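You operate a simulated robot arm through the tools that you are given. There is no shell and no other tool. Be economical: measure what you need, move in short steps, check, and stop when the job is done.

Carry out the task below with a simulated two-armed robot. There is one attempt and no reset: what you move stays moved.

Task
Put two of the check valves from the shelf of the steel workbench on the filter cover.

Only the result counts: the job must be done as asked and must still hold three seconds after the hand-in. Knocking over, shifting, dropping, spilling or breaking anything else fails it. Lids that push on must go on centred and level and be pressed home; caps that screw on are set level and turned clockwise until they are tight.

Robot
Two 7-joint arms with two-finger parallel grippers on one trunk, on a base that drives. Base frame: it is fixed to the floor where the robot stands at the start and does not move with it; the origin is under the middle of the robot, x ahead of it, y to its left, z up. Readings come in mm, rad, newtons and seconds.
The left shoulder is at the start at [60, 143, 925], the right one opposite. With the tool pointing down near the work surface each hand reaches from about 100 to 660 mm from the robot's upright axis, wherever it stands, measured 20 degrees to its own side. Payload 1.57 kg a hand.
Tool frame (each hand has its own): the origin (TCP) lies between the finger pads and is the grasp point; the fingertips stand 30 mm ahead of it; z points along the fingers, y is the line along which they close. Largest opening 110 mm; finger width 24, thickness 12; the body of the gripper, 48 by 112 mm, starts 78 mm behind the TCP.
Orientation is that of the tool frame in the base frame, as a unit quaternion [w, x, y, z]. With the fingers straight down and closing along the base's y, the tool's x points along the base's -x, its y along +y and its z along -z.

Tools
- The arms move only by the tool arm_command. It takes "left_commands", "right_commands" or both (then of equal length, played together; a hand with none holds still); each is a list that holds one entry, the list of rows, each a list of 7 numbers: the closure in counts, from 0 (fully open) to 255 (shut), then the shift along the tool's x, y, z in mm, then the turn, a rotation vector about the tool's x, y, z in rad. In form: [[[claw, tx, ty, tz, rx, ry, rz], ...]]. A call has 1 to 12 rows; each row shifts and turns the commanded pose from where the row before left it, along the tool's axes as they then stand. Rows are played at 5 a second. More than 50 mm and 0.15 rad between two rows, or a gripper value outside its range, and nothing of the call is played. Where a pose cannot be reached the arm comes as near as it can. A force on the tool above 40 N (or 10 N above the force at the start of the call, whichever is more), or a blocked arm, ends the call early, and 0.2 s more pass. Each finger travels about 45 mm/s and halts on what it meets, pressing with about 35 N; the grip force reading is that of the motor and also rises with nothing between the fingers. The clock runs only during rows and for 0.2 s after the last one: add rows that do not move to give the fingers time. The reply holds the time, the measured pose of the TCP, the force on the tool along the base axes, the opening and the grip force, in the units named above and with some noise, and new pictures: "pictures" is both (left out), scene, wrist or none (wrist: the cameras of the hands that moved).
- Cameras (640 x 400 px; columns grow to the right, rows downward): "scene" is now at [36.2, 10.8, 1520.5]; the picture's right is [0.16, -0.99, 0.00], its down [-0.86, -0.14, -0.49] and it looks along [0.48, 0.08, -0.87] (base axes); focal length 296 px, centre (320, 200). "left" rides on the left gripper at [70, -16, -141] in its tool frame; the picture's right is [0.23, 0.97, 0.00], its down [-0.86, 0.20, -0.48] and it looks along [-0.47, 0.11, 0.88] (tool axes); focal length 222 px, centre (320, 200). "right" rides on the right gripper at [70, 16, -141] in its tool frame; the picture's right is [-0.23, 0.97, 0.00], its down [-0.86, -0.20, -0.48] and it looks along [-0.47, -0.11, 0.88] (tool axes); focal length 222 px, centre (320, 200).
- slide_trunk(by): slides the trunk up (or, below 0, down) by that many mm; the arms and the scene camera ride with it, the base frame stays. It gives what a move gives, with no picture.
- base_move(legs): drives the robot by 1 to 6 legs, each [ahead, left, turn to the left] in mm, mm and rad, along the robot's own axes; the way and the turn of a leg run together, so that a leg with both is an arc; at most 1500 mm and 3.142 rad a leg. The arms and the cameras ride along, it lands a little off, and it stops where it bumps. It gives what a move gives, and a new picture of the scene camera.
- aim_head(pan, tilt): turns the head with the scene camera to pan (to the left, within 1.501 rad either way) and tilt (down, from -0.506 to 1.204), counted from straight ahead of the robot. It gives what a move gives, and a new picture of the scene camera.
- measure_at(camera, pixels): for up to 12 pixels [column, row] of the newest picture of that camera ("zoom" is the newest enlarged one), the place [x, y, z] in the base frame of the surface seen there, good to about 2 mm. The clock stands still meanwhile.
- close_up(camera, box): a new picture of the part [left, top, right, bottom] of that camera's present view, enlarged. The clock stands still meanwhile.
- job_done(): hands the job in; it is judged then, once.

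Go step by step. Measure first, check grasps and placings, and put right what went wrong. The budget is 80 turns and 170 pictures, counting those below and the enlarged ones. Unless the task says otherwise, let go and move clear before handing in, and close with one line.

The tools are called after ">>>" as a command line: name --argument value ..., lists and objects as JSON in quotes. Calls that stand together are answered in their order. arm_command: Moves the arms, as the interface text tells. Its arguments: {"type":"object","properties":{"left_commands":{"type":"array","items":{"type":"array","items":{"type":"array","items":{"type":"number"}}}},"right_commands":{"type":"array","items":{"type":"array","items":{"type":"array","items":{"type":"number"}}}},"pictures":{"type":"string","enum":["both","scene","wrist","none"]}},"required":[]} The other tools are called the same way: slide_trunk (by) slides the trunk up or down; base_move (legs) drives the base; aim_head (pan, tilt) turns the head that bears the scene camera; measure_at (camera, pixels) gives the place of the surface under pixels of a picture; close_up (camera, box) takes an enlarged picture of a part of a camera's view; job_done () hands the job in.

At the start:

```text
t: 0.0
left_tool_pos: [278.6, 156.2, 705.3]
left_ee_rot: [0.0, -0.001, 1.0, 0.0]
left_ft_force: [-0.4, -0.3, 0.8]
left_finger_gap: 110.1
left_grip_force: 0.1
right_tool_pos: [301.6, -102.9, 761.2]
right_ee_rot: [-0.001, -0.001, 1.0, 0.0]
right_ft_force: [0.8, -0.8, -0.7]
right_finger_gap: 110.1
right_grip_force: 0.0
trunk travel left (down, up): [-523.0, 67.0]
robot x, y, heading: [-4.9, -1.6, 0.0]
head pan, tilt: [0.161, 1.065]
```

scene: 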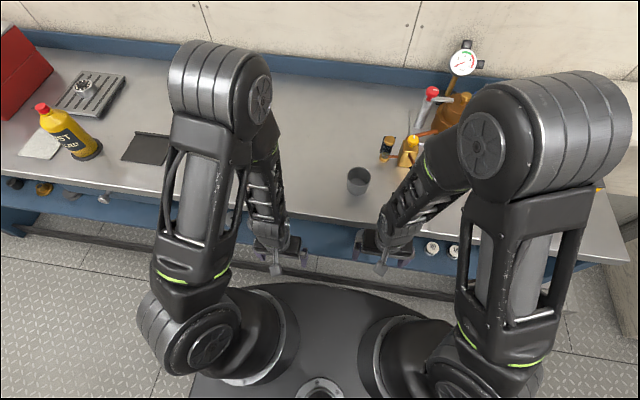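
right: 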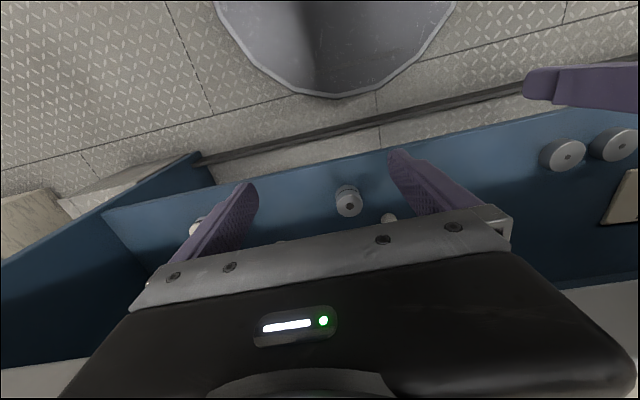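
left: 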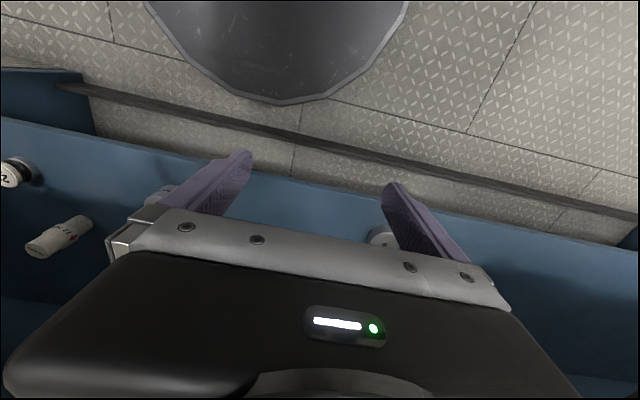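

The scene shows a workbench with items on top and a blue shelf below with several small parts on it. I'll enlarge parts of the scene view to identify them.

>>> close_up --camera "scene" --box '[0, 20, 200, 220]'

>>> close_up --camera "scene" --box '[330, 30, 500, 280]'

>>> close_up --camera "left" --box '[0, 100, 240, 280]'

>>> close_up --camera "right" --box '[160, 100, 640, 280]'

```text
2.00 times, centred on (100, 120) of scene
```

zoom: 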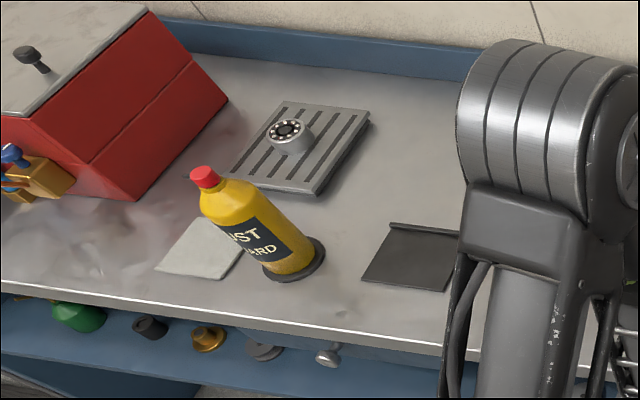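

```text
1.60 times, centred on (415, 155) of scene
```

zoom: 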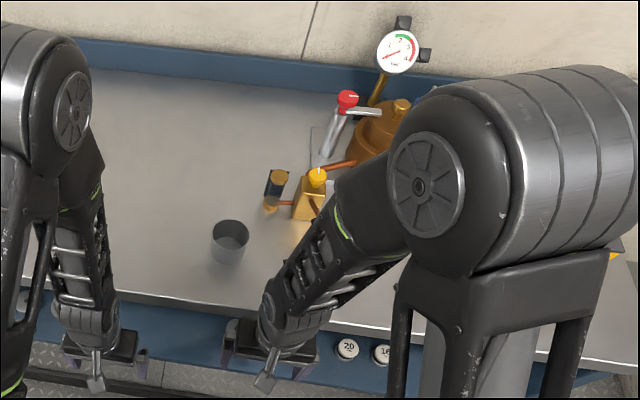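

```text
2.22 times, centred on (120, 190) of left
```

zoom: 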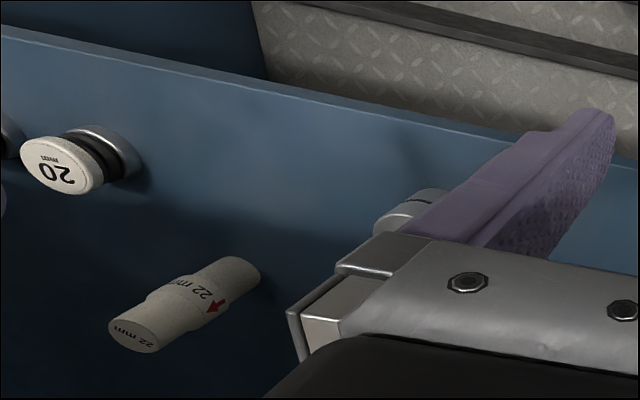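

```text
1.33 times, centred on (400, 190) of right
```

zoom: 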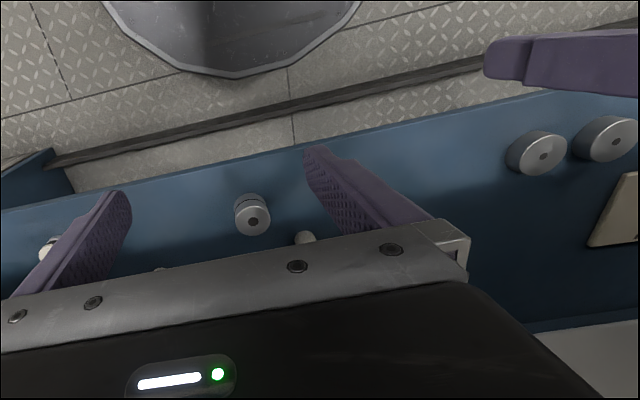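

The shelf sits below the bench front and I can't see it well from here. I'll back off and lower the trunk a bit to look at the shelf.

>>> base_move --legs '[[-600, 0, 0]]'

>>> slide_trunk --by -250

>>> aim_head --pan 0.0 --tilt 0.6

```text
t: 3.4
left_tool_pos: [-326.4, 155.9, 705.1]
left_ee_rot: [0.0, 0.003, 1.0, 0.0]
left_ft_force: [-0.3, 0.2, -0.4]
left_finger_gap: 109.8
left_grip_force: 0.2
right_tool_pos: [-305.2, -103.8, 761.8]
right_ee_rot: [0.0, 0.004, 1.0, -0.001]
right_ft_force: [-0.3, 0.7, 0.2]
right_finger_gap: 109.9
right_grip_force: 0.1
trunk travel left (down, up): [-523.0, 67.0]
robot x, y, heading: [-603.3, -0.4, -0.007]
head pan, tilt: [0.161, 1.065]
```

scene: 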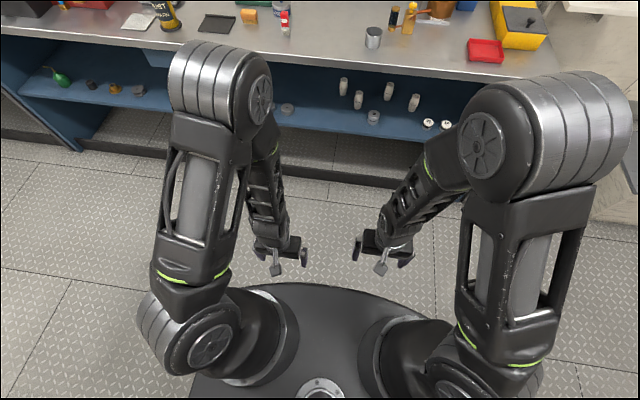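

```text
t: 6.0
left_tool_pos: [-326.0, 157.3, 456.5]
left_ee_rot: [0.0, 0.004, 1.0, 0.0]
left_ft_force: [-0.2, 0.0, -0.2]
left_finger_gap: 109.8
left_grip_force: 0.0
right_tool_pos: [-304.6, -102.8, 512.0]
right_ee_rot: [0.001, 0.004, 1.0, 0.0]
right_ft_force: [-0.1, -0.7, 0.5]
right_finger_gap: 110.0
right_grip_force: 0.1
trunk travel left (down, up): [-273.0, 317.0]
robot x, y, heading: [-609.2, 1.2, -0.008]
head pan, tilt: [0.161, 1.065]
```

```text
t: 6.9
left_tool_pos: [-325.0, 156.3, 455.8]
left_ee_rot: [0.0, 0.003, 1.0, 0.001]
left_ft_force: [-1.4, 0.0, -0.4]
left_finger_gap: 110.0
left_grip_force: 0.1
right_tool_pos: [-304.6, -103.6, 510.9]
right_ee_rot: [0.0, 0.004, 1.0, 0.0]
right_ft_force: [1.0, 0.0, 0.8]
right_finger_gap: 109.8
right_grip_force: 0.0
trunk travel left (down, up): [-273.0, 317.0]
robot x, y, heading: [-604.8, 1.2, -0.008]
head pan, tilt: [0.0, 0.6]
```

scene: 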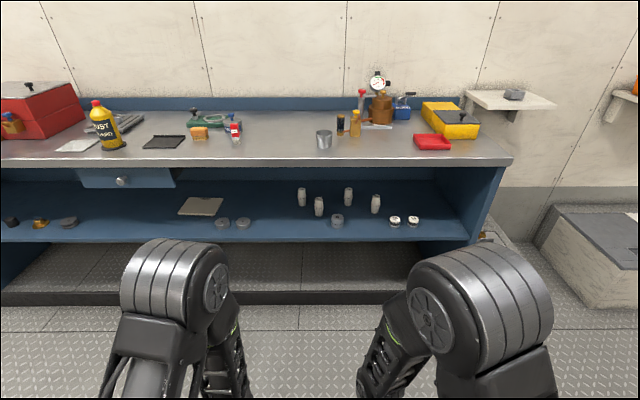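

Now the shelf is visible: upright cylinders at (301,197), (319,206), (348,197), (376,204) and other parts. I'll enlarge the areas.

>>> close_up --camera "scene" --box '[280, 170, 440, 270]'

>>> close_up --camera "scene" --box '[130, 90, 290, 190]'

>>> close_up --camera "scene" --box '[310, 70, 470, 170]'

>>> close_up --camera "scene" --box '[160, 180, 280, 240]'

>>> close_up --camera "scene" --box '[460, 70, 640, 270]'

```text
4.00 times, centred on (360, 220) of scene
```

zoom: 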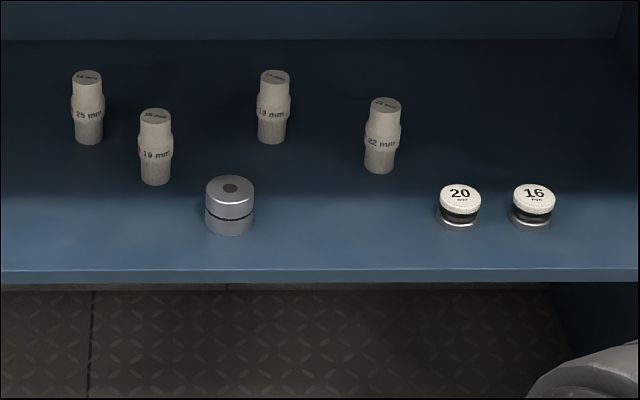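

```text
4.00 times, centred on (210, 140) of scene
```

zoom: 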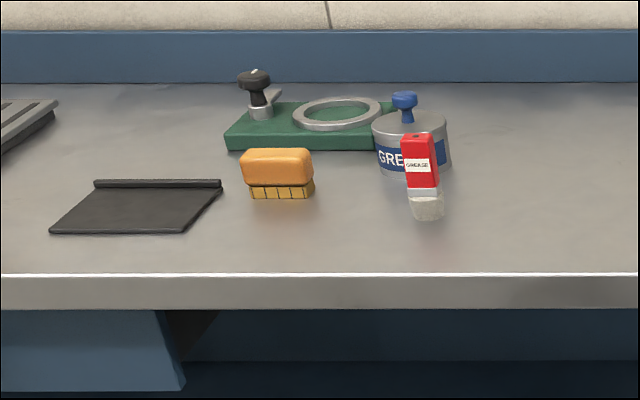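

```text
4.00 times, centred on (390, 120) of scene
```

zoom: 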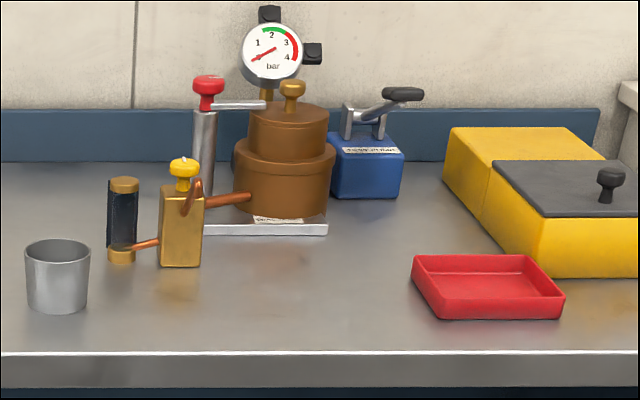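

```text
5.33 times, centred on (220, 210) of scene
```

zoom: 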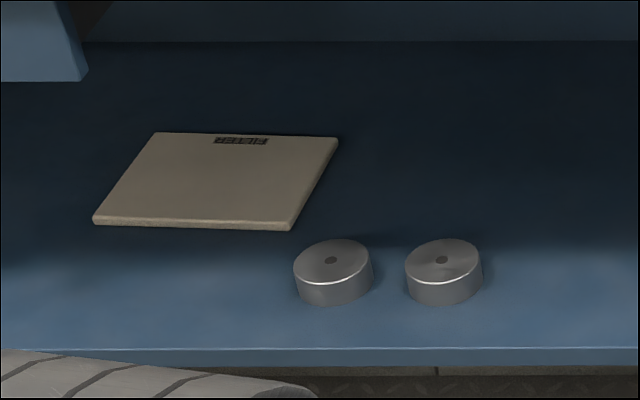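

```text
2.00 times, centred on (550, 170) of scene
```

zoom: 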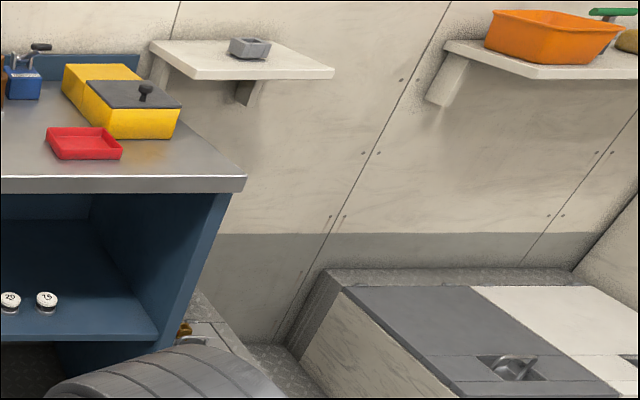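

The plate marked "FILTER" at (200,206) on the shelf is the cover, and the four arrowed cylinders look like the check valves. I'll measure them and the shelf's clearances.

>>> measure_at --camera "scene" --pixels '[[301, 190], [301, 198], [319, 200], [348, 190], [376, 196], [337, 216], [180, 212], [190, 198], [222, 200], [214, 215], [300, 240], [300, 158]]'

>>> measure_at --camera "scene" --pixels '[[300, 166], [300, 178], [300, 185], [222, 219], [243, 219], [174, 187], [120, 185], [122, 180], [465, 235], [337, 226], [395, 218], [140, 166]]'

>>> close_up --camera "scene" --box '[0, 160, 180, 260]'

```text
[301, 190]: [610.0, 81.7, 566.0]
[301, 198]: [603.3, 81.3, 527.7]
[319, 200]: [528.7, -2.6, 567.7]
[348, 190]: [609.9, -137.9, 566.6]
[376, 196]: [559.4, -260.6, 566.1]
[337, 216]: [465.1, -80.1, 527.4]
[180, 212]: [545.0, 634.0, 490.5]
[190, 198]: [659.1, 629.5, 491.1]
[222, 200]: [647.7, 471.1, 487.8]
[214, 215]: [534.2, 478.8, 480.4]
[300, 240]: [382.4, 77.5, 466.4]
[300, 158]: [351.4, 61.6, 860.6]
```

```text
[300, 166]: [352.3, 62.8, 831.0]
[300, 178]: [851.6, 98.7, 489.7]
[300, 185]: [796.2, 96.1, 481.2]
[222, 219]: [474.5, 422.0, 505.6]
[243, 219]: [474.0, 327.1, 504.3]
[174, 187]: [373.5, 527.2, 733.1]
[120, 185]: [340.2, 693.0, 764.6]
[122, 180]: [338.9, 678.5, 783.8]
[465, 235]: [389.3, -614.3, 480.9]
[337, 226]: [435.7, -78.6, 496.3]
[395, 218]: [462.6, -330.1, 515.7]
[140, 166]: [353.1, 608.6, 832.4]
```

```text
3.56 times, centred on (90, 210) of scene
```

zoom: 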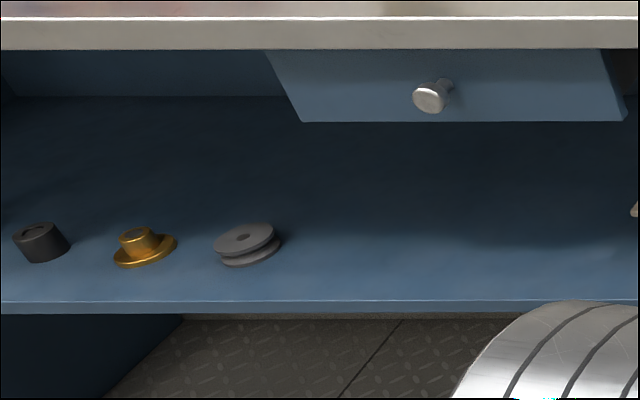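

Valves at about (529,-3) and (610,81), tops z≈566, shelf at z=480, bench underside 830. The plate spans x 534–659, y 471–634. I'll extend the left hand and tilt it about 30° below horizontal, out here in the open.

>>> arm_command --left_commands '[[[0, -40, 0, -20, 0, 0, 0], [0, -40, 0, -20, 0, 0, 0], [0, -40, 0, -20, 0, 0, 0], [0, -40, 0, -20, 0, 0, 0], [0, -20, 0, 0, 0, -0.1, 0], [0, 0, 0, 0, 0, -0.135, 0], [0, 0, 0, 0, 0, -0.135, 0], [0, 0, 0, 0, 0, -0.135, 0], [0, 0, 0, 0, 0, -0.135, 0], [0, 0, 0, 0, 0, -0.135, 0], [0, 0, 0, 0, 0, -0.135, 0], [0, 0, 0, 0, 0, -0.135, 0]]]' --pictures "both"

```text
t: 9.5
left_tool_pos: [-144.7, 155.3, 536.1]
left_ee_rot: [0.5, 0.002, 0.866, -0.001]
left_ft_force: [-0.4, 0.0, -0.2]
left_finger_gap: 110.0
left_grip_force: 0.1
right_tool_pos: [-304.5, -103.1, 510.9]
right_ee_rot: [0.001, 0.003, 1.0, 0.0]
right_ft_force: [0.0, -0.4, 0.2]
right_finger_gap: 110.0
right_grip_force: 0.1
trunk travel left (down, up): [-273.0, 317.0]
robot x, y, heading: [-610.1, 5.1, -0.007]
head pan, tilt: [0.0, 0.6]
```

scene: 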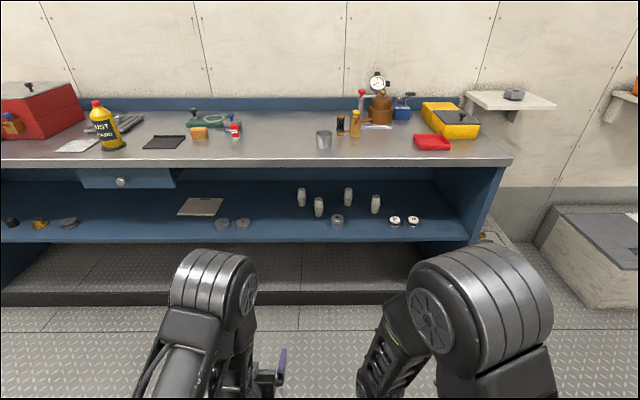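
left: 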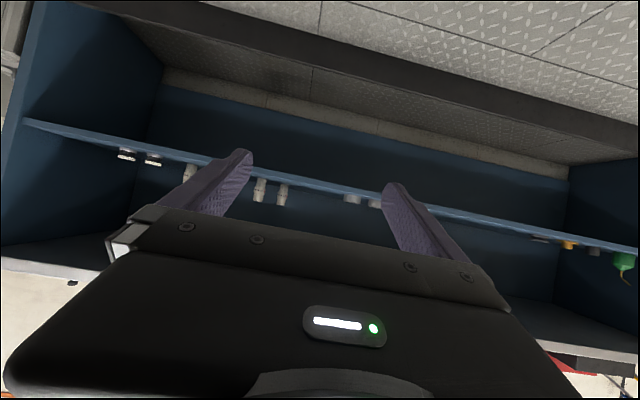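

The tilt worked (30° below horizontal). Next: measure how high the left elbow sits so it clears the bench's underside.

>>> measure_at --camera "scene" --pixels '[[210, 252], [190, 280], [245, 290], [225, 340], [280, 370], [480, 245], [440, 320], [380, 310]]'

```text
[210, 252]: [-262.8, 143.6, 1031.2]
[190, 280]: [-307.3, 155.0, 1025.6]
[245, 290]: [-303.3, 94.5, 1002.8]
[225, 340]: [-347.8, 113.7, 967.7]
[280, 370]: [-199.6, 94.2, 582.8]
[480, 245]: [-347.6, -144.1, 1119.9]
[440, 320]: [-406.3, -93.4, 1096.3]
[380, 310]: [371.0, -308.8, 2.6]
```

The elbow tops at z≈1030 only ~120 mm behind the TCP, which would hit the bench. I'll stretch the arm further forward and lower the trunk so the elbow stays outside and lower.

>>> arm_command --left_commands '[[[0, -20.4, 0, 35.3, 0, 0, 0], [0, -20.4, 0, 35.3, 0, 0, 0], [0, -20.4, 0, 35.3, 0, 0, 0], [0, -20.4, 0, 35.3, 0, 0, 0], [0, -20.4, 0, 35.3, 0, 0, 0], [0, -20.4, 0, 35.3, 0, 0, 0], [0, -20.4, 0, 35.3, 0, 0, 0]]]' --right_commands '[[[0, 20, 0, 0, 0, 0, 0], [0, 20, 0, 0, 0, 0, 0], [0, 20, 0, 0, 0, 0, 0], [0, 20, 0, 0, 0, 0, 0], [0, 20, 0, 0, 0, 0, 0], [0, 0, 0, 0, 0, 0, 0], [0, 0, 0, 0, 0, 0, 0]]]' --pictures "none"

>>> slide_trunk --by -175

>>> arm_command --left_commands '[[[0, -34.6, 0, -20, 0, 0, 0], [0, -34.6, 0, -20, 0, 0, 0], [0, -34.6, 0, -20, 0, 0, 0], [0, -34.6, 0, -20, 0, 0, 0], [0, -34.6, 0, -20, 0, 0, 0], [0, -34.6, 0, -20, 0, 0, 0]]]' --pictures "both"

```text
t: 10.5
left_tool_pos: [-2.7, 155.5, 535.6]
left_ee_rot: [0.498, 0.003, 0.867, -0.003]
left_ft_force: [-0.6, -0.1, 0.3]
left_finger_gap: 109.7
left_grip_force: 0.1
right_tool_pos: [-330.1, -82.7, 498.0]
right_ee_rot: [0.004, 0.005, 1.0, 0.002]
right_ft_force: [0.4, -0.1, -0.1]
right_finger_gap: 110.2
right_grip_force: 0.1
right hand out of reach, approached as far as the arm can: row 2, 3, 4
trunk travel left (down, up): [-273.0, 317.0]
robot x, y, heading: [-606.9, 5.6, -0.01]
head pan, tilt: [0.0, 0.6]
stopped in row 4 (right hand): the force on the tool passed its limit (the readings are from after the stop); the commanded pose is now the measured one
```

```text
t: 12.4
left_tool_pos: [-2.2, 154.1, 360.7]
left_ee_rot: [0.499, 0.003, 0.866, -0.002]
left_ft_force: [-0.2, -0.7, -0.2]
left_finger_gap: 110.0
left_grip_force: 0.1
right_tool_pos: [-330.8, -82.9, 323.4]
right_ee_rot: [0.004, 0.005, 1.0, 0.001]
right_ft_force: [2.2, -0.6, 2.4]
right_finger_gap: 110.1
right_grip_force: 0.1
trunk travel left (down, up): [-98.0, 492.0]
robot x, y, heading: [-602.6, 3.1, -0.008]
head pan, tilt: [0.0, 0.6]
```

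```text
t: 13.8
left_tool_pos: [0.3, 155.1, 601.7]
left_ee_rot: [0.498, 0.003, 0.867, -0.003]
left_ft_force: [0.3, 0.1, 0.1]
left_finger_gap: 109.9
left_grip_force: 0.0
right_tool_pos: [-330.2, -82.8, 324.1]
right_ee_rot: [0.003, 0.005, 1.0, 0.001]
right_ft_force: [3.6, 1.1, 1.4]
right_finger_gap: 109.9
right_grip_force: 0.1
trunk travel left (down, up): [-98.0, 492.0]
robot x, y, heading: [-605.3, 2.6, -0.008]
head pan, tilt: [0.0, 0.6]
```

scene: 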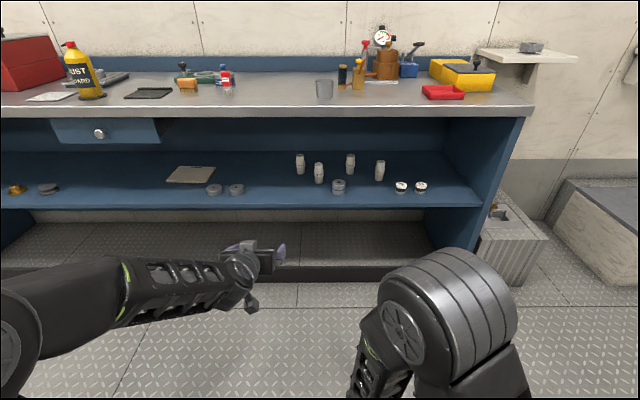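
left: 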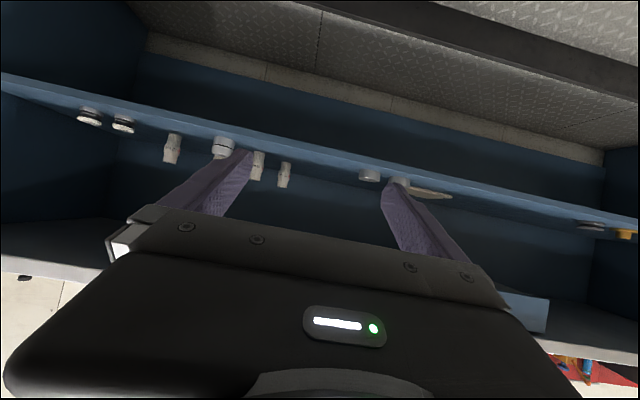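

The left elbow swung out to the left and down, which is good for the bench clearance. I'll stretch 140 mm further and relieve the right hand, then measure the arm.

>>> arm_command --left_commands '[[[0, -17.5, 0, 30.3, 0, 0, 0], [0, -17.5, 0, 30.3, 0, 0, 0], [0, -17.5, 0, 30.3, 0, 0, 0], [0, -17.5, 0, 30.3, 0, 0, 0]]]' --right_commands '[[[0, -15, 0, 0, 0, 0, 0], [0, -15, 0, 0, 0, 0, 0], [0, 0, 0, 0, 0, 0, 0], [0, 0, 0, 0, 0, 0, 0]]]' --pictures "scene"

```text
t: 14.8
left_tool_pos: [139.1, 153.9, 603.4]
left_ee_rot: [0.498, 0.003, 0.867, -0.002]
left_ft_force: [0.0, -0.2, 0.3]
left_finger_gap: 110.1
left_grip_force: 0.1
right_tool_pos: [-299.6, -82.1, 323.5]
right_ee_rot: [0.004, 0.005, 1.0, 0.001]
right_ft_force: [-0.1, -0.5, 0.6]
right_finger_gap: 109.8
right_grip_force: 0.1
trunk travel left (down, up): [-98.0, 492.0]
robot x, y, heading: [-605.9, 0.8, -0.008]
head pan, tilt: [0.0, 0.6]
```

scene: 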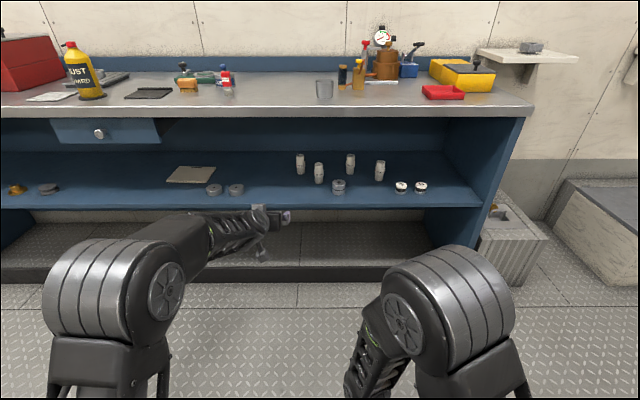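

>>> measure_at --camera "scene" --pixels '[[110, 245], [80, 270], [165, 290], [150, 235], [195, 222], [170, 320], [225, 215], [265, 250], [288, 216], [450, 250], [255, 206]]'

```text
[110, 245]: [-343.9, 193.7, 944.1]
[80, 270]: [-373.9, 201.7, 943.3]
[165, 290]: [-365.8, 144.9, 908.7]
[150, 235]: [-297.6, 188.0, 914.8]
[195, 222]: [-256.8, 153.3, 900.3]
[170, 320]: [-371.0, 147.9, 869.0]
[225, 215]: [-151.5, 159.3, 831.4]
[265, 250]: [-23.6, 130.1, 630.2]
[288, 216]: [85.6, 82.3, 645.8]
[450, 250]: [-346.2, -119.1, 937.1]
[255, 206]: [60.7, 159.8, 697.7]
```

Forearm top would pass the bench edge at about z 811 of 830. Lowering the trunk 60 more buys margin. Then I'll shift right by ~157 mm to line up with the front valve and move in to stop short of it.

>>> slide_trunk --by -60

>>> base_move --legs '[[0, -157, 0.008], [210, 0, 0]]'

>>> close_up --camera "left" --box '[140, 60, 460, 260]'

```text
t: 15.6
left_tool_pos: [139.4, 153.3, 558.3]
left_ee_rot: [0.499, 0.002, 0.867, -0.001]
left_ft_force: [0.1, 0.2, 0.2]
left_finger_gap: 109.9
left_grip_force: 0.0
right_tool_pos: [-300.1, -80.1, 279.1]
right_ee_rot: [0.004, 0.004, 1.0, 0.004]
right_ft_force: [0.8, -3.5, 10.5]
right_finger_gap: 106.9
right_grip_force: 0.0
trunk travel left (down, up): [-53.0, 537.0]
robot x, y, heading: [-604.8, 1.6, -0.008]
head pan, tilt: [0.0, 0.6]
stopped: the force on the tool passed its limit (the readings are from after the stop); the commanded pose is now the measured one
```

```text
t: 18.2
left_tool_pos: [349.1, 2.6, 558.0]
left_ee_rot: [0.499, -0.002, 0.866, 0.001]
left_ft_force: [0.4, 0.0, 0.1]
left_finger_gap: 109.8
left_grip_force: 0.1
right_tool_pos: [-87.5, -235.3, 279.8]
right_ee_rot: [0.004, 0.0, 1.0, 0.004]
right_ft_force: [-0.9, 0.0, 3.5]
right_finger_gap: 110.1
right_grip_force: 0.1
trunk travel left (down, up): [-53.0, 537.0]
robot x, y, heading: [-396.4, -156.6, 0.007]
head pan, tilt: [0.0, 0.6]
```

scene: 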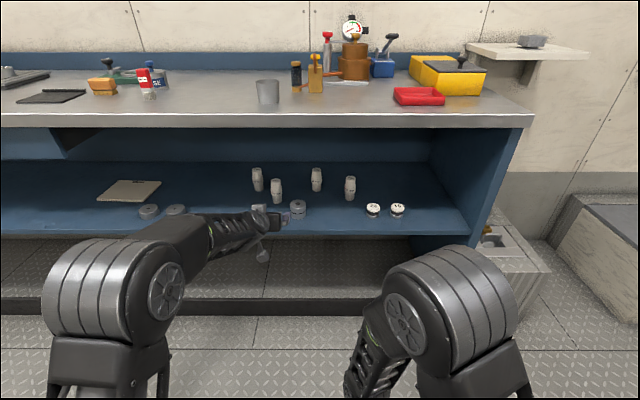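

```text
2.00 times, centred on (300, 160) of left
```

zoom: 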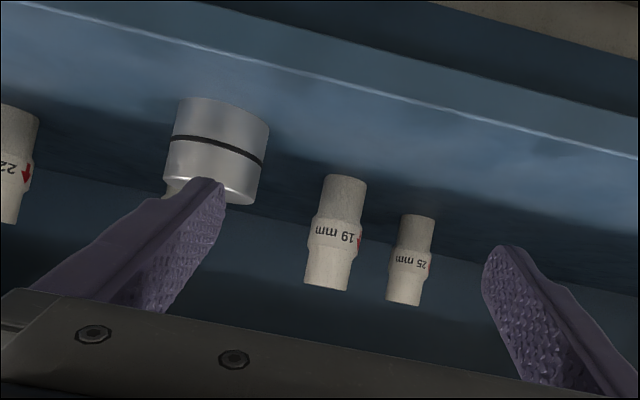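

The right hand had touched the robot's own base; I'll lift it a bit. The valve "19 mm" is at zoom (335,235) and "25 mm" at (412,262); measure both.

>>> measure_at --camera "zoom" --pixels '[[343, 185], [335, 230], [328, 280], [318, 230], [355, 235], [418, 225], [410, 265], [403, 298], [396, 265], [425, 268], [215, 185], [260, 160]]'

>>> arm_command --right_commands '[[[0, 0, 0, -25, 0, 0, 0]]]' --pictures "none"

```text
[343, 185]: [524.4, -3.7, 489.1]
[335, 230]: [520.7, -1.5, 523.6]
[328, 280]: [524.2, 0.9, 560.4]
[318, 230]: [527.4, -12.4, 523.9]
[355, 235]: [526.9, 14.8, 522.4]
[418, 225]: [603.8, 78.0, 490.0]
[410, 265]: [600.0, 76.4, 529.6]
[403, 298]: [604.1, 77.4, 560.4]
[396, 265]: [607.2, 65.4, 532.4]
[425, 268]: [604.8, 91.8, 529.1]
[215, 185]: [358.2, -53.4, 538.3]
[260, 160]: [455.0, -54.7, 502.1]
```

```text
t: 18.6
left_tool_pos: [349.8, 2.9, 556.7]
left_ee_rot: [0.498, -0.002, 0.867, 0.001]
left_ft_force: [0.8, -1.2, 0.2]
left_finger_gap: 110.0
left_grip_force: 0.2
right_tool_pos: [-88.1, -236.4, 304.2]
right_ee_rot: [0.004, 0.0, 1.0, 0.003]
right_ft_force: [0.5, 0.2, -0.5]
right_finger_gap: 109.8
right_grip_force: 0.0
trunk travel left (down, up): [-53.0, 537.0]
robot x, y, heading: [-396.9, -152.9, -0.002]
head pan, tilt: [0.0, 0.6]
```

Valve A's centre is near (537, 1), belly at z 505–540. I'll drop to z 527, narrow the fingers to ~60 mm, and drive in 130 mm, stopping short.

>>> arm_command --left_commands '[[[60, 13, -1, 7.5, 0, 0, 0], [116, 13, -1, 7.5, 0, 0, 0], [116, 0, 0, 0, 0, 0, 0], [116, 0, 0, 0, 0, 0, 0]]]' --pictures "none"

>>> base_move --legs '[[120, 0, 0]]'

>>> close_up --camera "left" --box '[140, 60, 460, 260]'

```text
t: 19.6
left_tool_pos: [347.2, 1.9, 524.8]
left_ee_rot: [0.499, -0.002, 0.867, 0.001]
left_ft_force: [0.1, 0.4, -0.3]
left_finger_gap: 59.8
left_grip_force: 0.1
right_tool_pos: [-87.7, -237.3, 305.5]
right_ee_rot: [0.004, 0.0, 1.0, 0.004]
right_ft_force: [0.7, -0.1, 0.0]
right_finger_gap: 110.1
right_grip_force: 0.0
trunk travel left (down, up): [-53.0, 537.0]
robot x, y, heading: [-394.7, -155.6, 0.001]
head pan, tilt: [0.0, 0.6]
```

```text
t: 20.9
left_tool_pos: [471.8, 0.7, 526.4]
left_ee_rot: [0.498, -0.001, 0.867, 0.001]
left_ft_force: [0.6, 1.2, -0.6]
left_finger_gap: 59.8
left_grip_force: 0.1
right_tool_pos: [36.2, -237.1, 304.0]
right_ee_rot: [0.005, 0.001, 1.0, 0.004]
right_ft_force: [-0.6, -0.4, 0.4]
right_finger_gap: 110.0
right_grip_force: 0.1
trunk travel left (down, up): [-53.0, 537.0]
robot x, y, heading: [-268.5, -151.3, 0.003]
head pan, tilt: [0.0, 0.6]
```

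scene: 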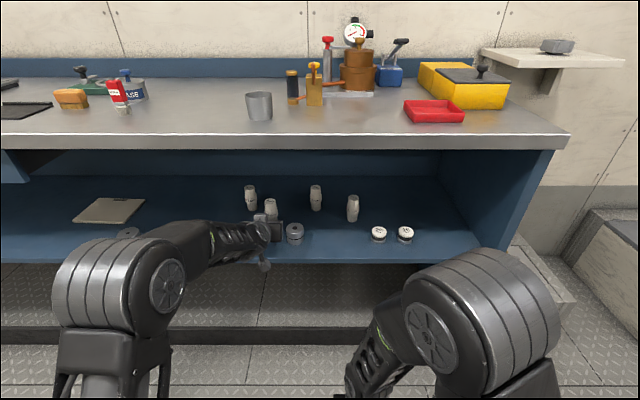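

```text
2.00 times, centred on (300, 160) of left
```

zoom: 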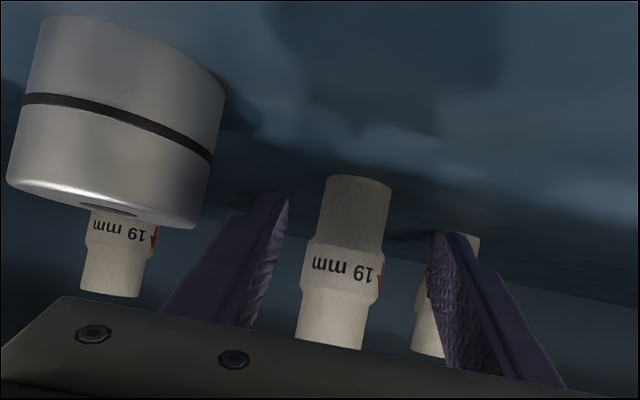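

The 19 mm valve lies squarely between the fingers. I'll advance 64 mm with the arm and close.

>>> arm_command --left_commands '[[[116, -8, 0.3, 13.9, 0, 0, 0], [116, -8, 0, 13.9, 0, 0, 0], [116, -8, 0, 13.9, 0, 0, 0], [116, -8, 0, 13.8, 0, 0, 0], [116, 0, 0, 0, 0, 0, 0]]]' --pictures "wrist"

```text
t: 22.1
left_tool_pos: [536.6, 2.2, 524.2]
left_ee_rot: [0.498, 0.0, 0.867, 0.001]
left_ft_force: [-0.2, -0.1, 0.1]
left_finger_gap: 59.8
left_grip_force: 0.1
right_tool_pos: [34.4, -236.4, 304.9]
right_ee_rot: [0.004, 0.001, 1.0, 0.003]
right_ft_force: [-0.1, -0.2, -0.4]
right_finger_gap: 110.2
right_grip_force: 0.0
trunk travel left (down, up): [-53.0, 537.0]
robot x, y, heading: [-269.0, -152.6, 0.004]
head pan, tilt: [0.0, 0.6]
```

left: 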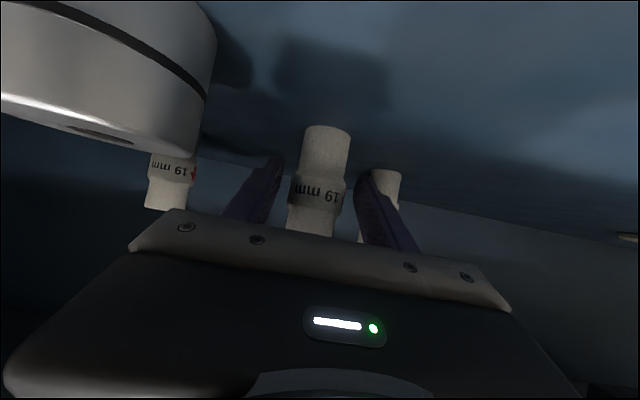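

The valve is between the pads. Close, then lift about 45 mm.

>>> arm_command --left_commands '[[[150, 0, 0, 0, 0, 0, 0], [190, 0, 0, 0, 0, 0, 0], [220, 0, 0, 0, 0, 0, 0], [220, 0, 0, 0, 0, 0, 0], [220, 0, 0, 0, 0, 0, 0], [220, -8.7, 0, -5, 0, 0, 0], [220, -8.7, 0, -5, 0, 0, 0], [220, -8.7, 0, -5, 0, 0, 0], [220, -8.7, 0, -5, 0, 0, 0], [220, -4.3, 0, -2.5, 0, 0, 0]]]' --pictures "wrist"

```text
t: 24.3
left_tool_pos: [536.6, 2.2, 570.5]
left_ee_rot: [0.499, -0.001, 0.867, 0.001]
left_ft_force: [0.4, 0.1, -0.5]
left_finger_gap: 38.0
left_grip_force: 35.1
right_tool_pos: [35.8, -235.9, 304.9]
right_ee_rot: [0.004, 0.002, 1.0, 0.003]
right_ft_force: [0.8, -0.4, -0.7]
right_finger_gap: 110.1
right_grip_force: 0.1
trunk travel left (down, up): [-53.0, 537.0]
robot x, y, heading: [-266.5, -158.4, 0.004]
head pan, tilt: [0.0, 0.6]
```

left: 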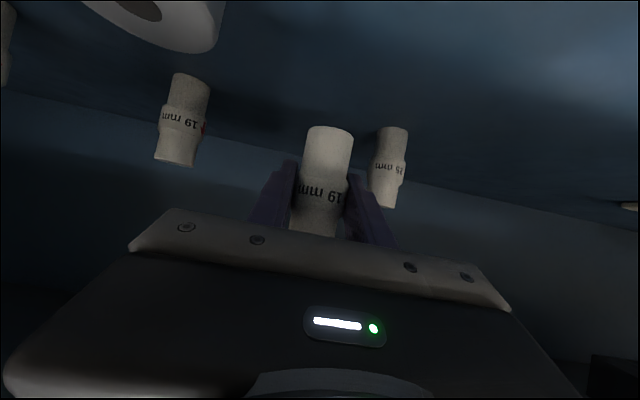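

The valve is held firmly (gap 38 mm) with its bottom about 44 mm below the TCP. A drawer hangs above the plate, so I'll back out and come in turned left ~0.5 rad, so the forearm passes right of the drawer.

>>> base_move --legs '[[-300, 0, 0], [0, 0, 0.5], [245, -64, 0]]'

>>> aim_head --pan 0.2 --tilt 0.6

```text
t: 29.2
left_tool_pos: [306.2, 426.6, 571.1]
left_ee_rot: [0.483, -0.213, 0.84, 0.122]
left_ft_force: [0.5, 0.4, -1.4]
left_finger_gap: 38.0
left_grip_force: 35.1
right_tool_pos: [-21.7, -21.0, 305.4]
right_ee_rot: [0.003, -0.245, 0.97, 0.005]
right_ft_force: [0.3, -0.5, 0.1]
right_finger_gap: 110.0
right_grip_force: 0.1
trunk travel left (down, up): [-53.0, 537.0]
robot x, y, heading: [-332.9, -96.3, 0.497]
head pan, tilt: [0.0, 0.6]
```

scene: 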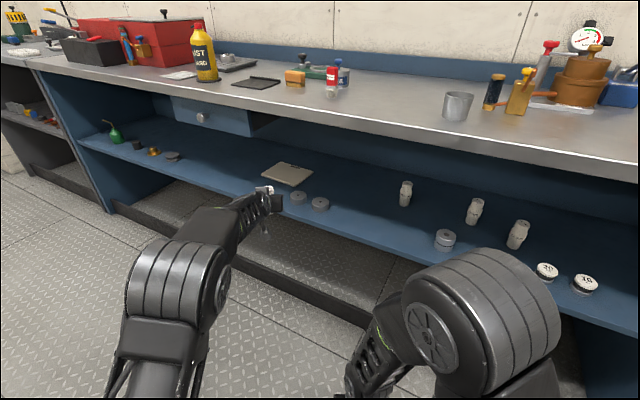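

```text
t: 29.9
left_tool_pos: [306.9, 426.2, 570.4]
left_ee_rot: [0.483, -0.213, 0.841, 0.123]
left_ft_force: [-0.5, -0.1, -0.3]
left_finger_gap: 38.1
left_grip_force: 35.2
right_tool_pos: [-21.6, -20.9, 304.2]
right_ee_rot: [0.003, -0.244, 0.97, 0.004]
right_ft_force: [0.0, 0.6, -0.1]
right_finger_gap: 110.1
right_grip_force: 0.1
trunk travel left (down, up): [-53.0, 537.0]
robot x, y, heading: [-331.4, -96.0, 0.495]
head pan, tilt: [0.201, 0.6]
```

scene: 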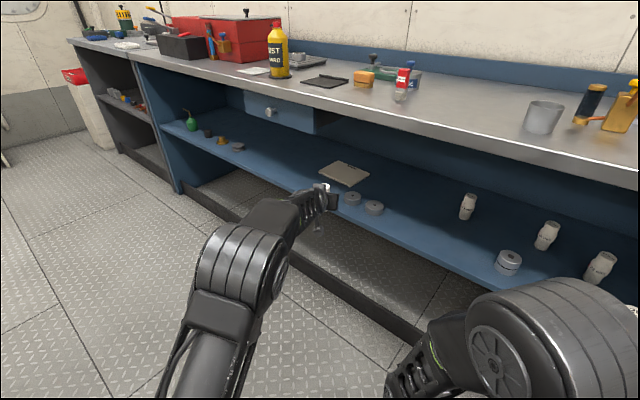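

Valve still held; the plate is at (345,174) and the drawer at (285,112). I'll measure both plus the forearm, and check the tilt of the valve in the grip.

>>> measure_at --camera "scene" --pixels '[[320, 174], [340, 161], [369, 173], [350, 186], [345, 173], [314, 133], [313, 112], [250, 115], [352, 194], [374, 203], [325, 187], [265, 215]]'

>>> close_up --camera "scene" --box '[280, 140, 400, 240]'

>>> close_up --camera "left" --box '[180, 80, 460, 255]'

```text
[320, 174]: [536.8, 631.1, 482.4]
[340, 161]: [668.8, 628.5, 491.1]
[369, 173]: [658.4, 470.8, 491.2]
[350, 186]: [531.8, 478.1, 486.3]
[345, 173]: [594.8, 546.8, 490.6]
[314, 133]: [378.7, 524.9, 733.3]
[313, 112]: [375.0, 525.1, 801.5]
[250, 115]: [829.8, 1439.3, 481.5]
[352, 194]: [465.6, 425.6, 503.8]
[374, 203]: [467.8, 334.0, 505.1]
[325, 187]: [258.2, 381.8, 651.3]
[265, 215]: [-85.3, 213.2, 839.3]
```

```text
4.00 times, centred on (340, 190) of scene
```

zoom: 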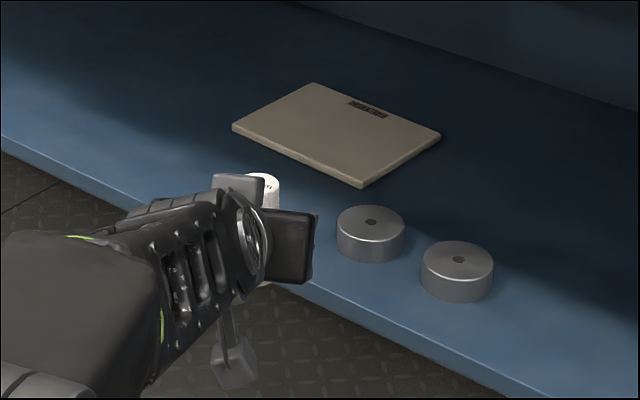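

```text
2.29 times, centred on (320, 168) of left
```

zoom: 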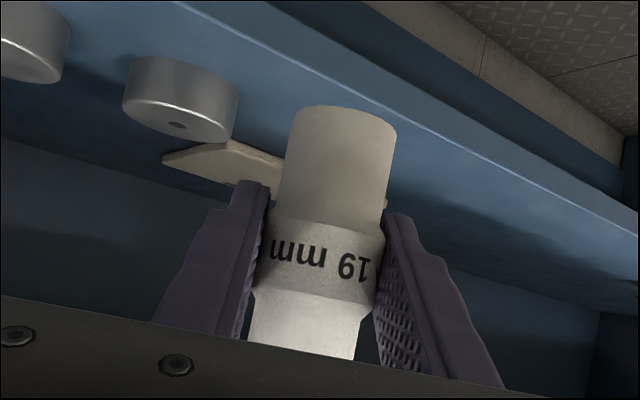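

Plate spans x 534–665, y 474–631, top z 491; drawer's right side is at y≈525. My line is aimed at (575,572) with about 305 mm to go; I'll drive 295.

>>> base_move --legs '[[200, 0, 0]]'

```text
t: 31.5
left_tool_pos: [483.3, 520.2, 570.4]
left_ee_rot: [0.482, -0.213, 0.841, 0.122]
left_ft_force: [-0.4, 0.2, -0.8]
left_finger_gap: 37.9
left_grip_force: 34.7
right_tool_pos: [154.4, 72.8, 305.2]
right_ee_rot: [0.004, -0.244, 0.97, 0.004]
right_ft_force: [0.0, 0.4, 0.8]
right_finger_gap: 110.1
right_grip_force: 0.1
trunk travel left (down, up): [-53.0, 537.0]
robot x, y, heading: [-152.1, 1.0, 0.494]
head pan, tilt: [0.201, 0.6]
```

scene: 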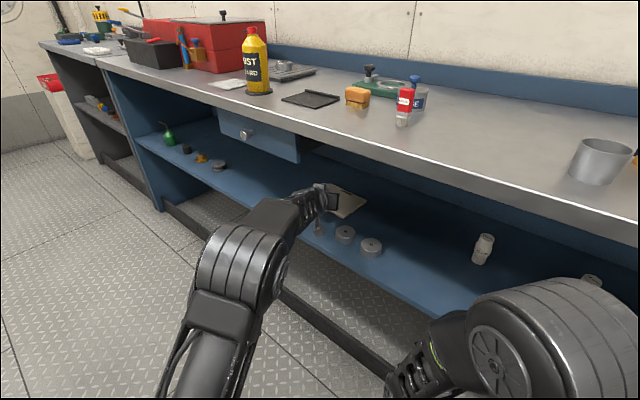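

On course. I'll measure the forearm near the drawer before the last 105 mm.

>>> measure_at --camera "scene" --pixels '[[265, 200], [280, 198], [295, 193], [310, 188], [325, 184], [250, 215], [230, 232], [300, 163]]'

```text
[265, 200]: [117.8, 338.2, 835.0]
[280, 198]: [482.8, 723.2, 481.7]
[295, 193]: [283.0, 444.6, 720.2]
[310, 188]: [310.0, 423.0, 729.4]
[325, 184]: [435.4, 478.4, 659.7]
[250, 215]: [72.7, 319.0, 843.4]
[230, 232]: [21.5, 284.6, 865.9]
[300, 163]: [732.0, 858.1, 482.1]
```

Margins are fine but thin near the drawer (≈13 mm), so I'll lower the hand 17 mm first, then drive on 100 mm.

>>> arm_command --left_commands '[[[220, 7.4, 0, 4.2, 0, 0, 0], [220, 7.4, 0, 4.2, 0, 0, 0]]]' --pictures "none"

>>> base_move --legs '[[103, 0, 0]]'

>>> close_up --camera "left" --box '[180, 80, 460, 255]'

```text
t: 32.1
left_tool_pos: [483.2, 521.1, 552.0]
left_ee_rot: [0.483, -0.213, 0.841, 0.122]
left_ft_force: [0.7, -0.5, -0.8]
left_finger_gap: 38.0
left_grip_force: 34.9
right_tool_pos: [154.8, 72.8, 305.3]
right_ee_rot: [0.004, -0.243, 0.97, 0.004]
right_ft_force: [-0.7, -0.1, 0.4]
right_finger_gap: 109.9
right_grip_force: 0.0
trunk travel left (down, up): [-53.0, 537.0]
robot x, y, heading: [-154.5, 2.1, 0.496]
head pan, tilt: [0.201, 0.6]
```

```text
t: 33.3
left_tool_pos: [568.5, 568.1, 553.0]
left_ee_rot: [0.484, -0.213, 0.84, 0.122]
left_ft_force: [0.0, 0.0, -0.6]
left_finger_gap: 37.9
left_grip_force: 34.5
right_tool_pos: [241.6, 120.6, 304.9]
right_ee_rot: [0.003, -0.242, 0.97, 0.005]
right_ft_force: [0.2, -0.3, -0.6]
right_finger_gap: 109.9
right_grip_force: 0.1
trunk travel left (down, up): [-53.0, 537.0]
robot x, y, heading: [-66.2, 49.1, 0.491]
head pan, tilt: [0.201, 0.6]
```

scene: 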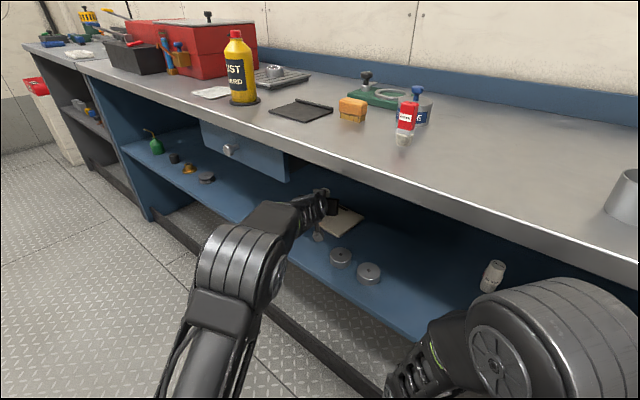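

```text
2.29 times, centred on (320, 168) of left
```

zoom: 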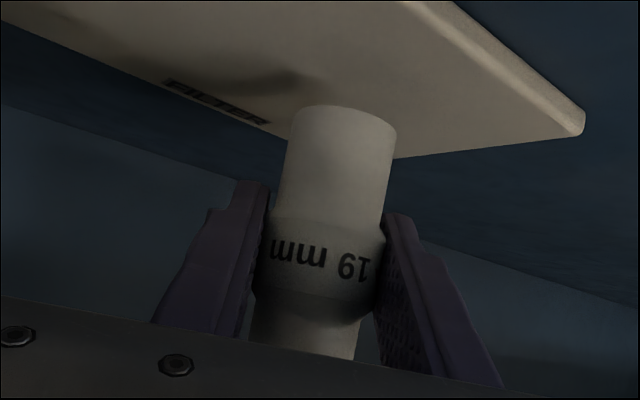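

The valve is above the plate near its left half. I'll nudge 9 mm forward and descend in small steps to z≈535.

>>> arm_command --left_commands '[[[220, -4.5, 0, 8, 0, 0, 0], [220, 0, 0, 0, 0, 0, 0], [220, 5.2, 0, 3, 0, 0, 0], [220, 5.2, 0, 3, 0, 0, 0], [220, 2, 0, 1.2, 0, 0, 0], [220, 0.9, 0, 0.5, 0, 0, 0], [220, 0.9, 0, 0.5, 0, 0, 0], [220, 0, 0, 0, 0, 0, 0]]]' --pictures "none"

>>> close_up --camera "left" --box '[180, 80, 460, 255]'

```text
t: 35.1
left_tool_pos: [577.8, 572.5, 535.6]
left_ee_rot: [0.483, -0.212, 0.841, 0.123]
left_ft_force: [0.3, 0.7, -1.1]
left_finger_gap: 38.2
left_grip_force: 35.2
right_tool_pos: [241.3, 119.2, 303.7]
right_ee_rot: [0.003, -0.242, 0.97, 0.005]
right_ft_force: [-0.3, -0.7, 0.8]
right_finger_gap: 110.0
right_grip_force: 0.0
trunk travel left (down, up): [-53.0, 537.0]
robot x, y, heading: [-69.8, 46.6, 0.495]
head pan, tilt: [0.201, 0.6]
```

```text
2.29 times, centred on (320, 168) of left
```

zoom: 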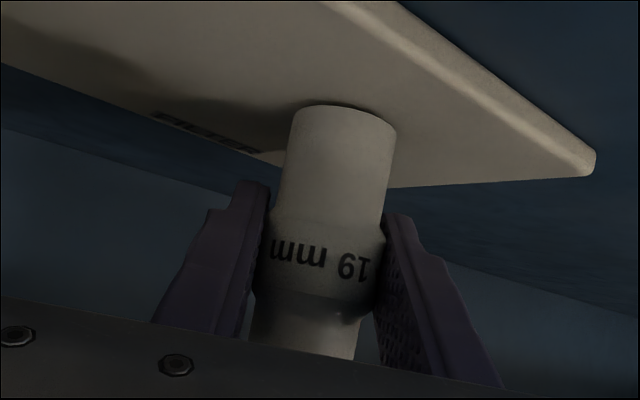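

No contact yet. I'll step down by ~1 mm increments watching the force.

>>> arm_command --left_commands '[[[220, 0.9, 0, 0.5, 0, 0, 0], [220, 0, 0, 0, 0, 0, 0]]]' --pictures "none"

>>> arm_command --left_commands '[[[220, 0.9, 0, 0.5, 0, 0, 0], [220, 0, 0, 0, 0, 0, 0]]]' --pictures "none"

>>> measure_at --camera "zoom" --pixels '[[345, 112], [345, 104], [290, 110], [395, 125], [400, 160]]'

```text
t: 35.7
left_tool_pos: [577.6, 571.7, 536.5]
left_ee_rot: [0.483, -0.212, 0.841, 0.122]
left_ft_force: [0.0, 0.1, -1.3]
left_finger_gap: 38.2
left_grip_force: 34.9
right_tool_pos: [242.3, 120.1, 305.5]
right_ee_rot: [0.003, -0.244, 0.97, 0.004]
right_ft_force: [-0.8, -0.4, -0.6]
right_finger_gap: 109.8
right_grip_force: 0.1
trunk travel left (down, up): [-53.0, 537.0]
robot x, y, heading: [-68.4, 46.9, 0.495]
head pan, tilt: [0.201, 0.6]
```

```text
t: 36.3
left_tool_pos: [577.3, 570.3, 534.1]
left_ee_rot: [0.483, -0.212, 0.841, 0.122]
left_ft_force: [0.1, -0.2, 0.1]
left_finger_gap: 38.2
left_grip_force: 35.0
right_tool_pos: [241.1, 120.9, 303.7]
right_ee_rot: [0.002, -0.243, 0.97, 0.004]
right_ft_force: [0.6, 0.1, -0.1]
right_finger_gap: 110.2
right_grip_force: 0.0
trunk travel left (down, up): [-53.0, 537.0]
robot x, y, heading: [-63.9, 43.1, 0.49]
head pan, tilt: [0.201, 0.6]
```

```text
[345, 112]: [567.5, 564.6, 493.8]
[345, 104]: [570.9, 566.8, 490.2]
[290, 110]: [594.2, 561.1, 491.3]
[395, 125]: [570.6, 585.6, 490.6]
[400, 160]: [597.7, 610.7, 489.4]
```

The vertical force went from about −1.2 to ~0, suggesting the valve is touching. One more 0.8 mm to confirm.

>>> arm_command --left_commands '[[[220, 0.7, 0, 0.4, 0, 0, 0], [220, 0, 0, 0, 0, 0, 0]]]' --pictures "none"

>>> arm_command --left_commands '[[[220, 0, 0, 0, 0, 0, 0]]]' --pictures "none"

```text
t: 36.9
left_tool_pos: [578.2, 571.1, 534.3]
left_ee_rot: [0.483, -0.212, 0.84, 0.122]
left_ft_force: [0.1, -1.3, 2.4]
left_finger_gap: 38.2
left_grip_force: 35.3
right_tool_pos: [241.9, 119.5, 305.1]
right_ee_rot: [0.003, -0.243, 0.97, 0.005]
right_ft_force: [1.2, 0.2, 0.3]
right_finger_gap: 109.9
right_grip_force: 0.1
trunk travel left (down, up): [-53.0, 537.0]
robot x, y, heading: [-68.7, 48.7, 0.502]
head pan, tilt: [0.201, 0.6]
```

```text
t: 37.3
left_tool_pos: [578.3, 571.2, 534.5]
left_ee_rot: [0.483, -0.212, 0.841, 0.122]
left_ft_force: [0.8, -0.6, 3.1]
left_finger_gap: 37.9
left_grip_force: 35.0
right_tool_pos: [243.3, 119.3, 305.4]
right_ee_rot: [0.003, -0.243, 0.97, 0.004]
right_ft_force: [-0.3, -0.3, -0.1]
right_finger_gap: 110.1
right_grip_force: 0.1
trunk travel left (down, up): [-53.0, 537.0]
robot x, y, heading: [-70.7, 44.0, 0.496]
head pan, tilt: [0.201, 0.6]
```

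Contact confirmed (+3 N). Open slowly to about 62 mm.

>>> arm_command --left_commands '[[[160, 0, 0, 0, 0, 0, 0], [150, 0, 0, 0, 0, 0, 0], [135, 0, 0, 0, 0, 0, 0], [112, 0, 0, 0, 0, 0, 0], [112, 0, 0, 0, 0, 0, 0]]]' --pictures "wrist"

```text
t: 38.5
left_tool_pos: [578.2, 571.5, 532.4]
left_ee_rot: [0.483, -0.212, 0.841, 0.122]
left_ft_force: [0.1, 0.2, 0.0]
left_finger_gap: 61.6
left_grip_force: 0.1
right_tool_pos: [241.1, 121.7, 304.4]
right_ee_rot: [0.003, -0.243, 0.97, 0.005]
right_ft_force: [0.2, 0.3, -0.3]
right_finger_gap: 110.0
right_grip_force: 0.0
trunk travel left (down, up): [-53.0, 537.0]
robot x, y, heading: [-68.1, 46.8, 0.493]
head pan, tilt: [0.201, 0.6]
```

left: 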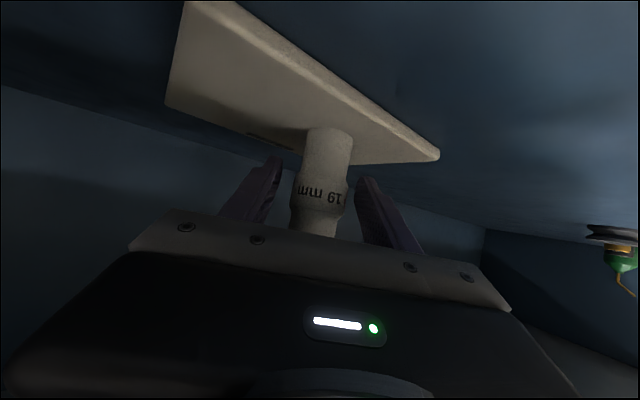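

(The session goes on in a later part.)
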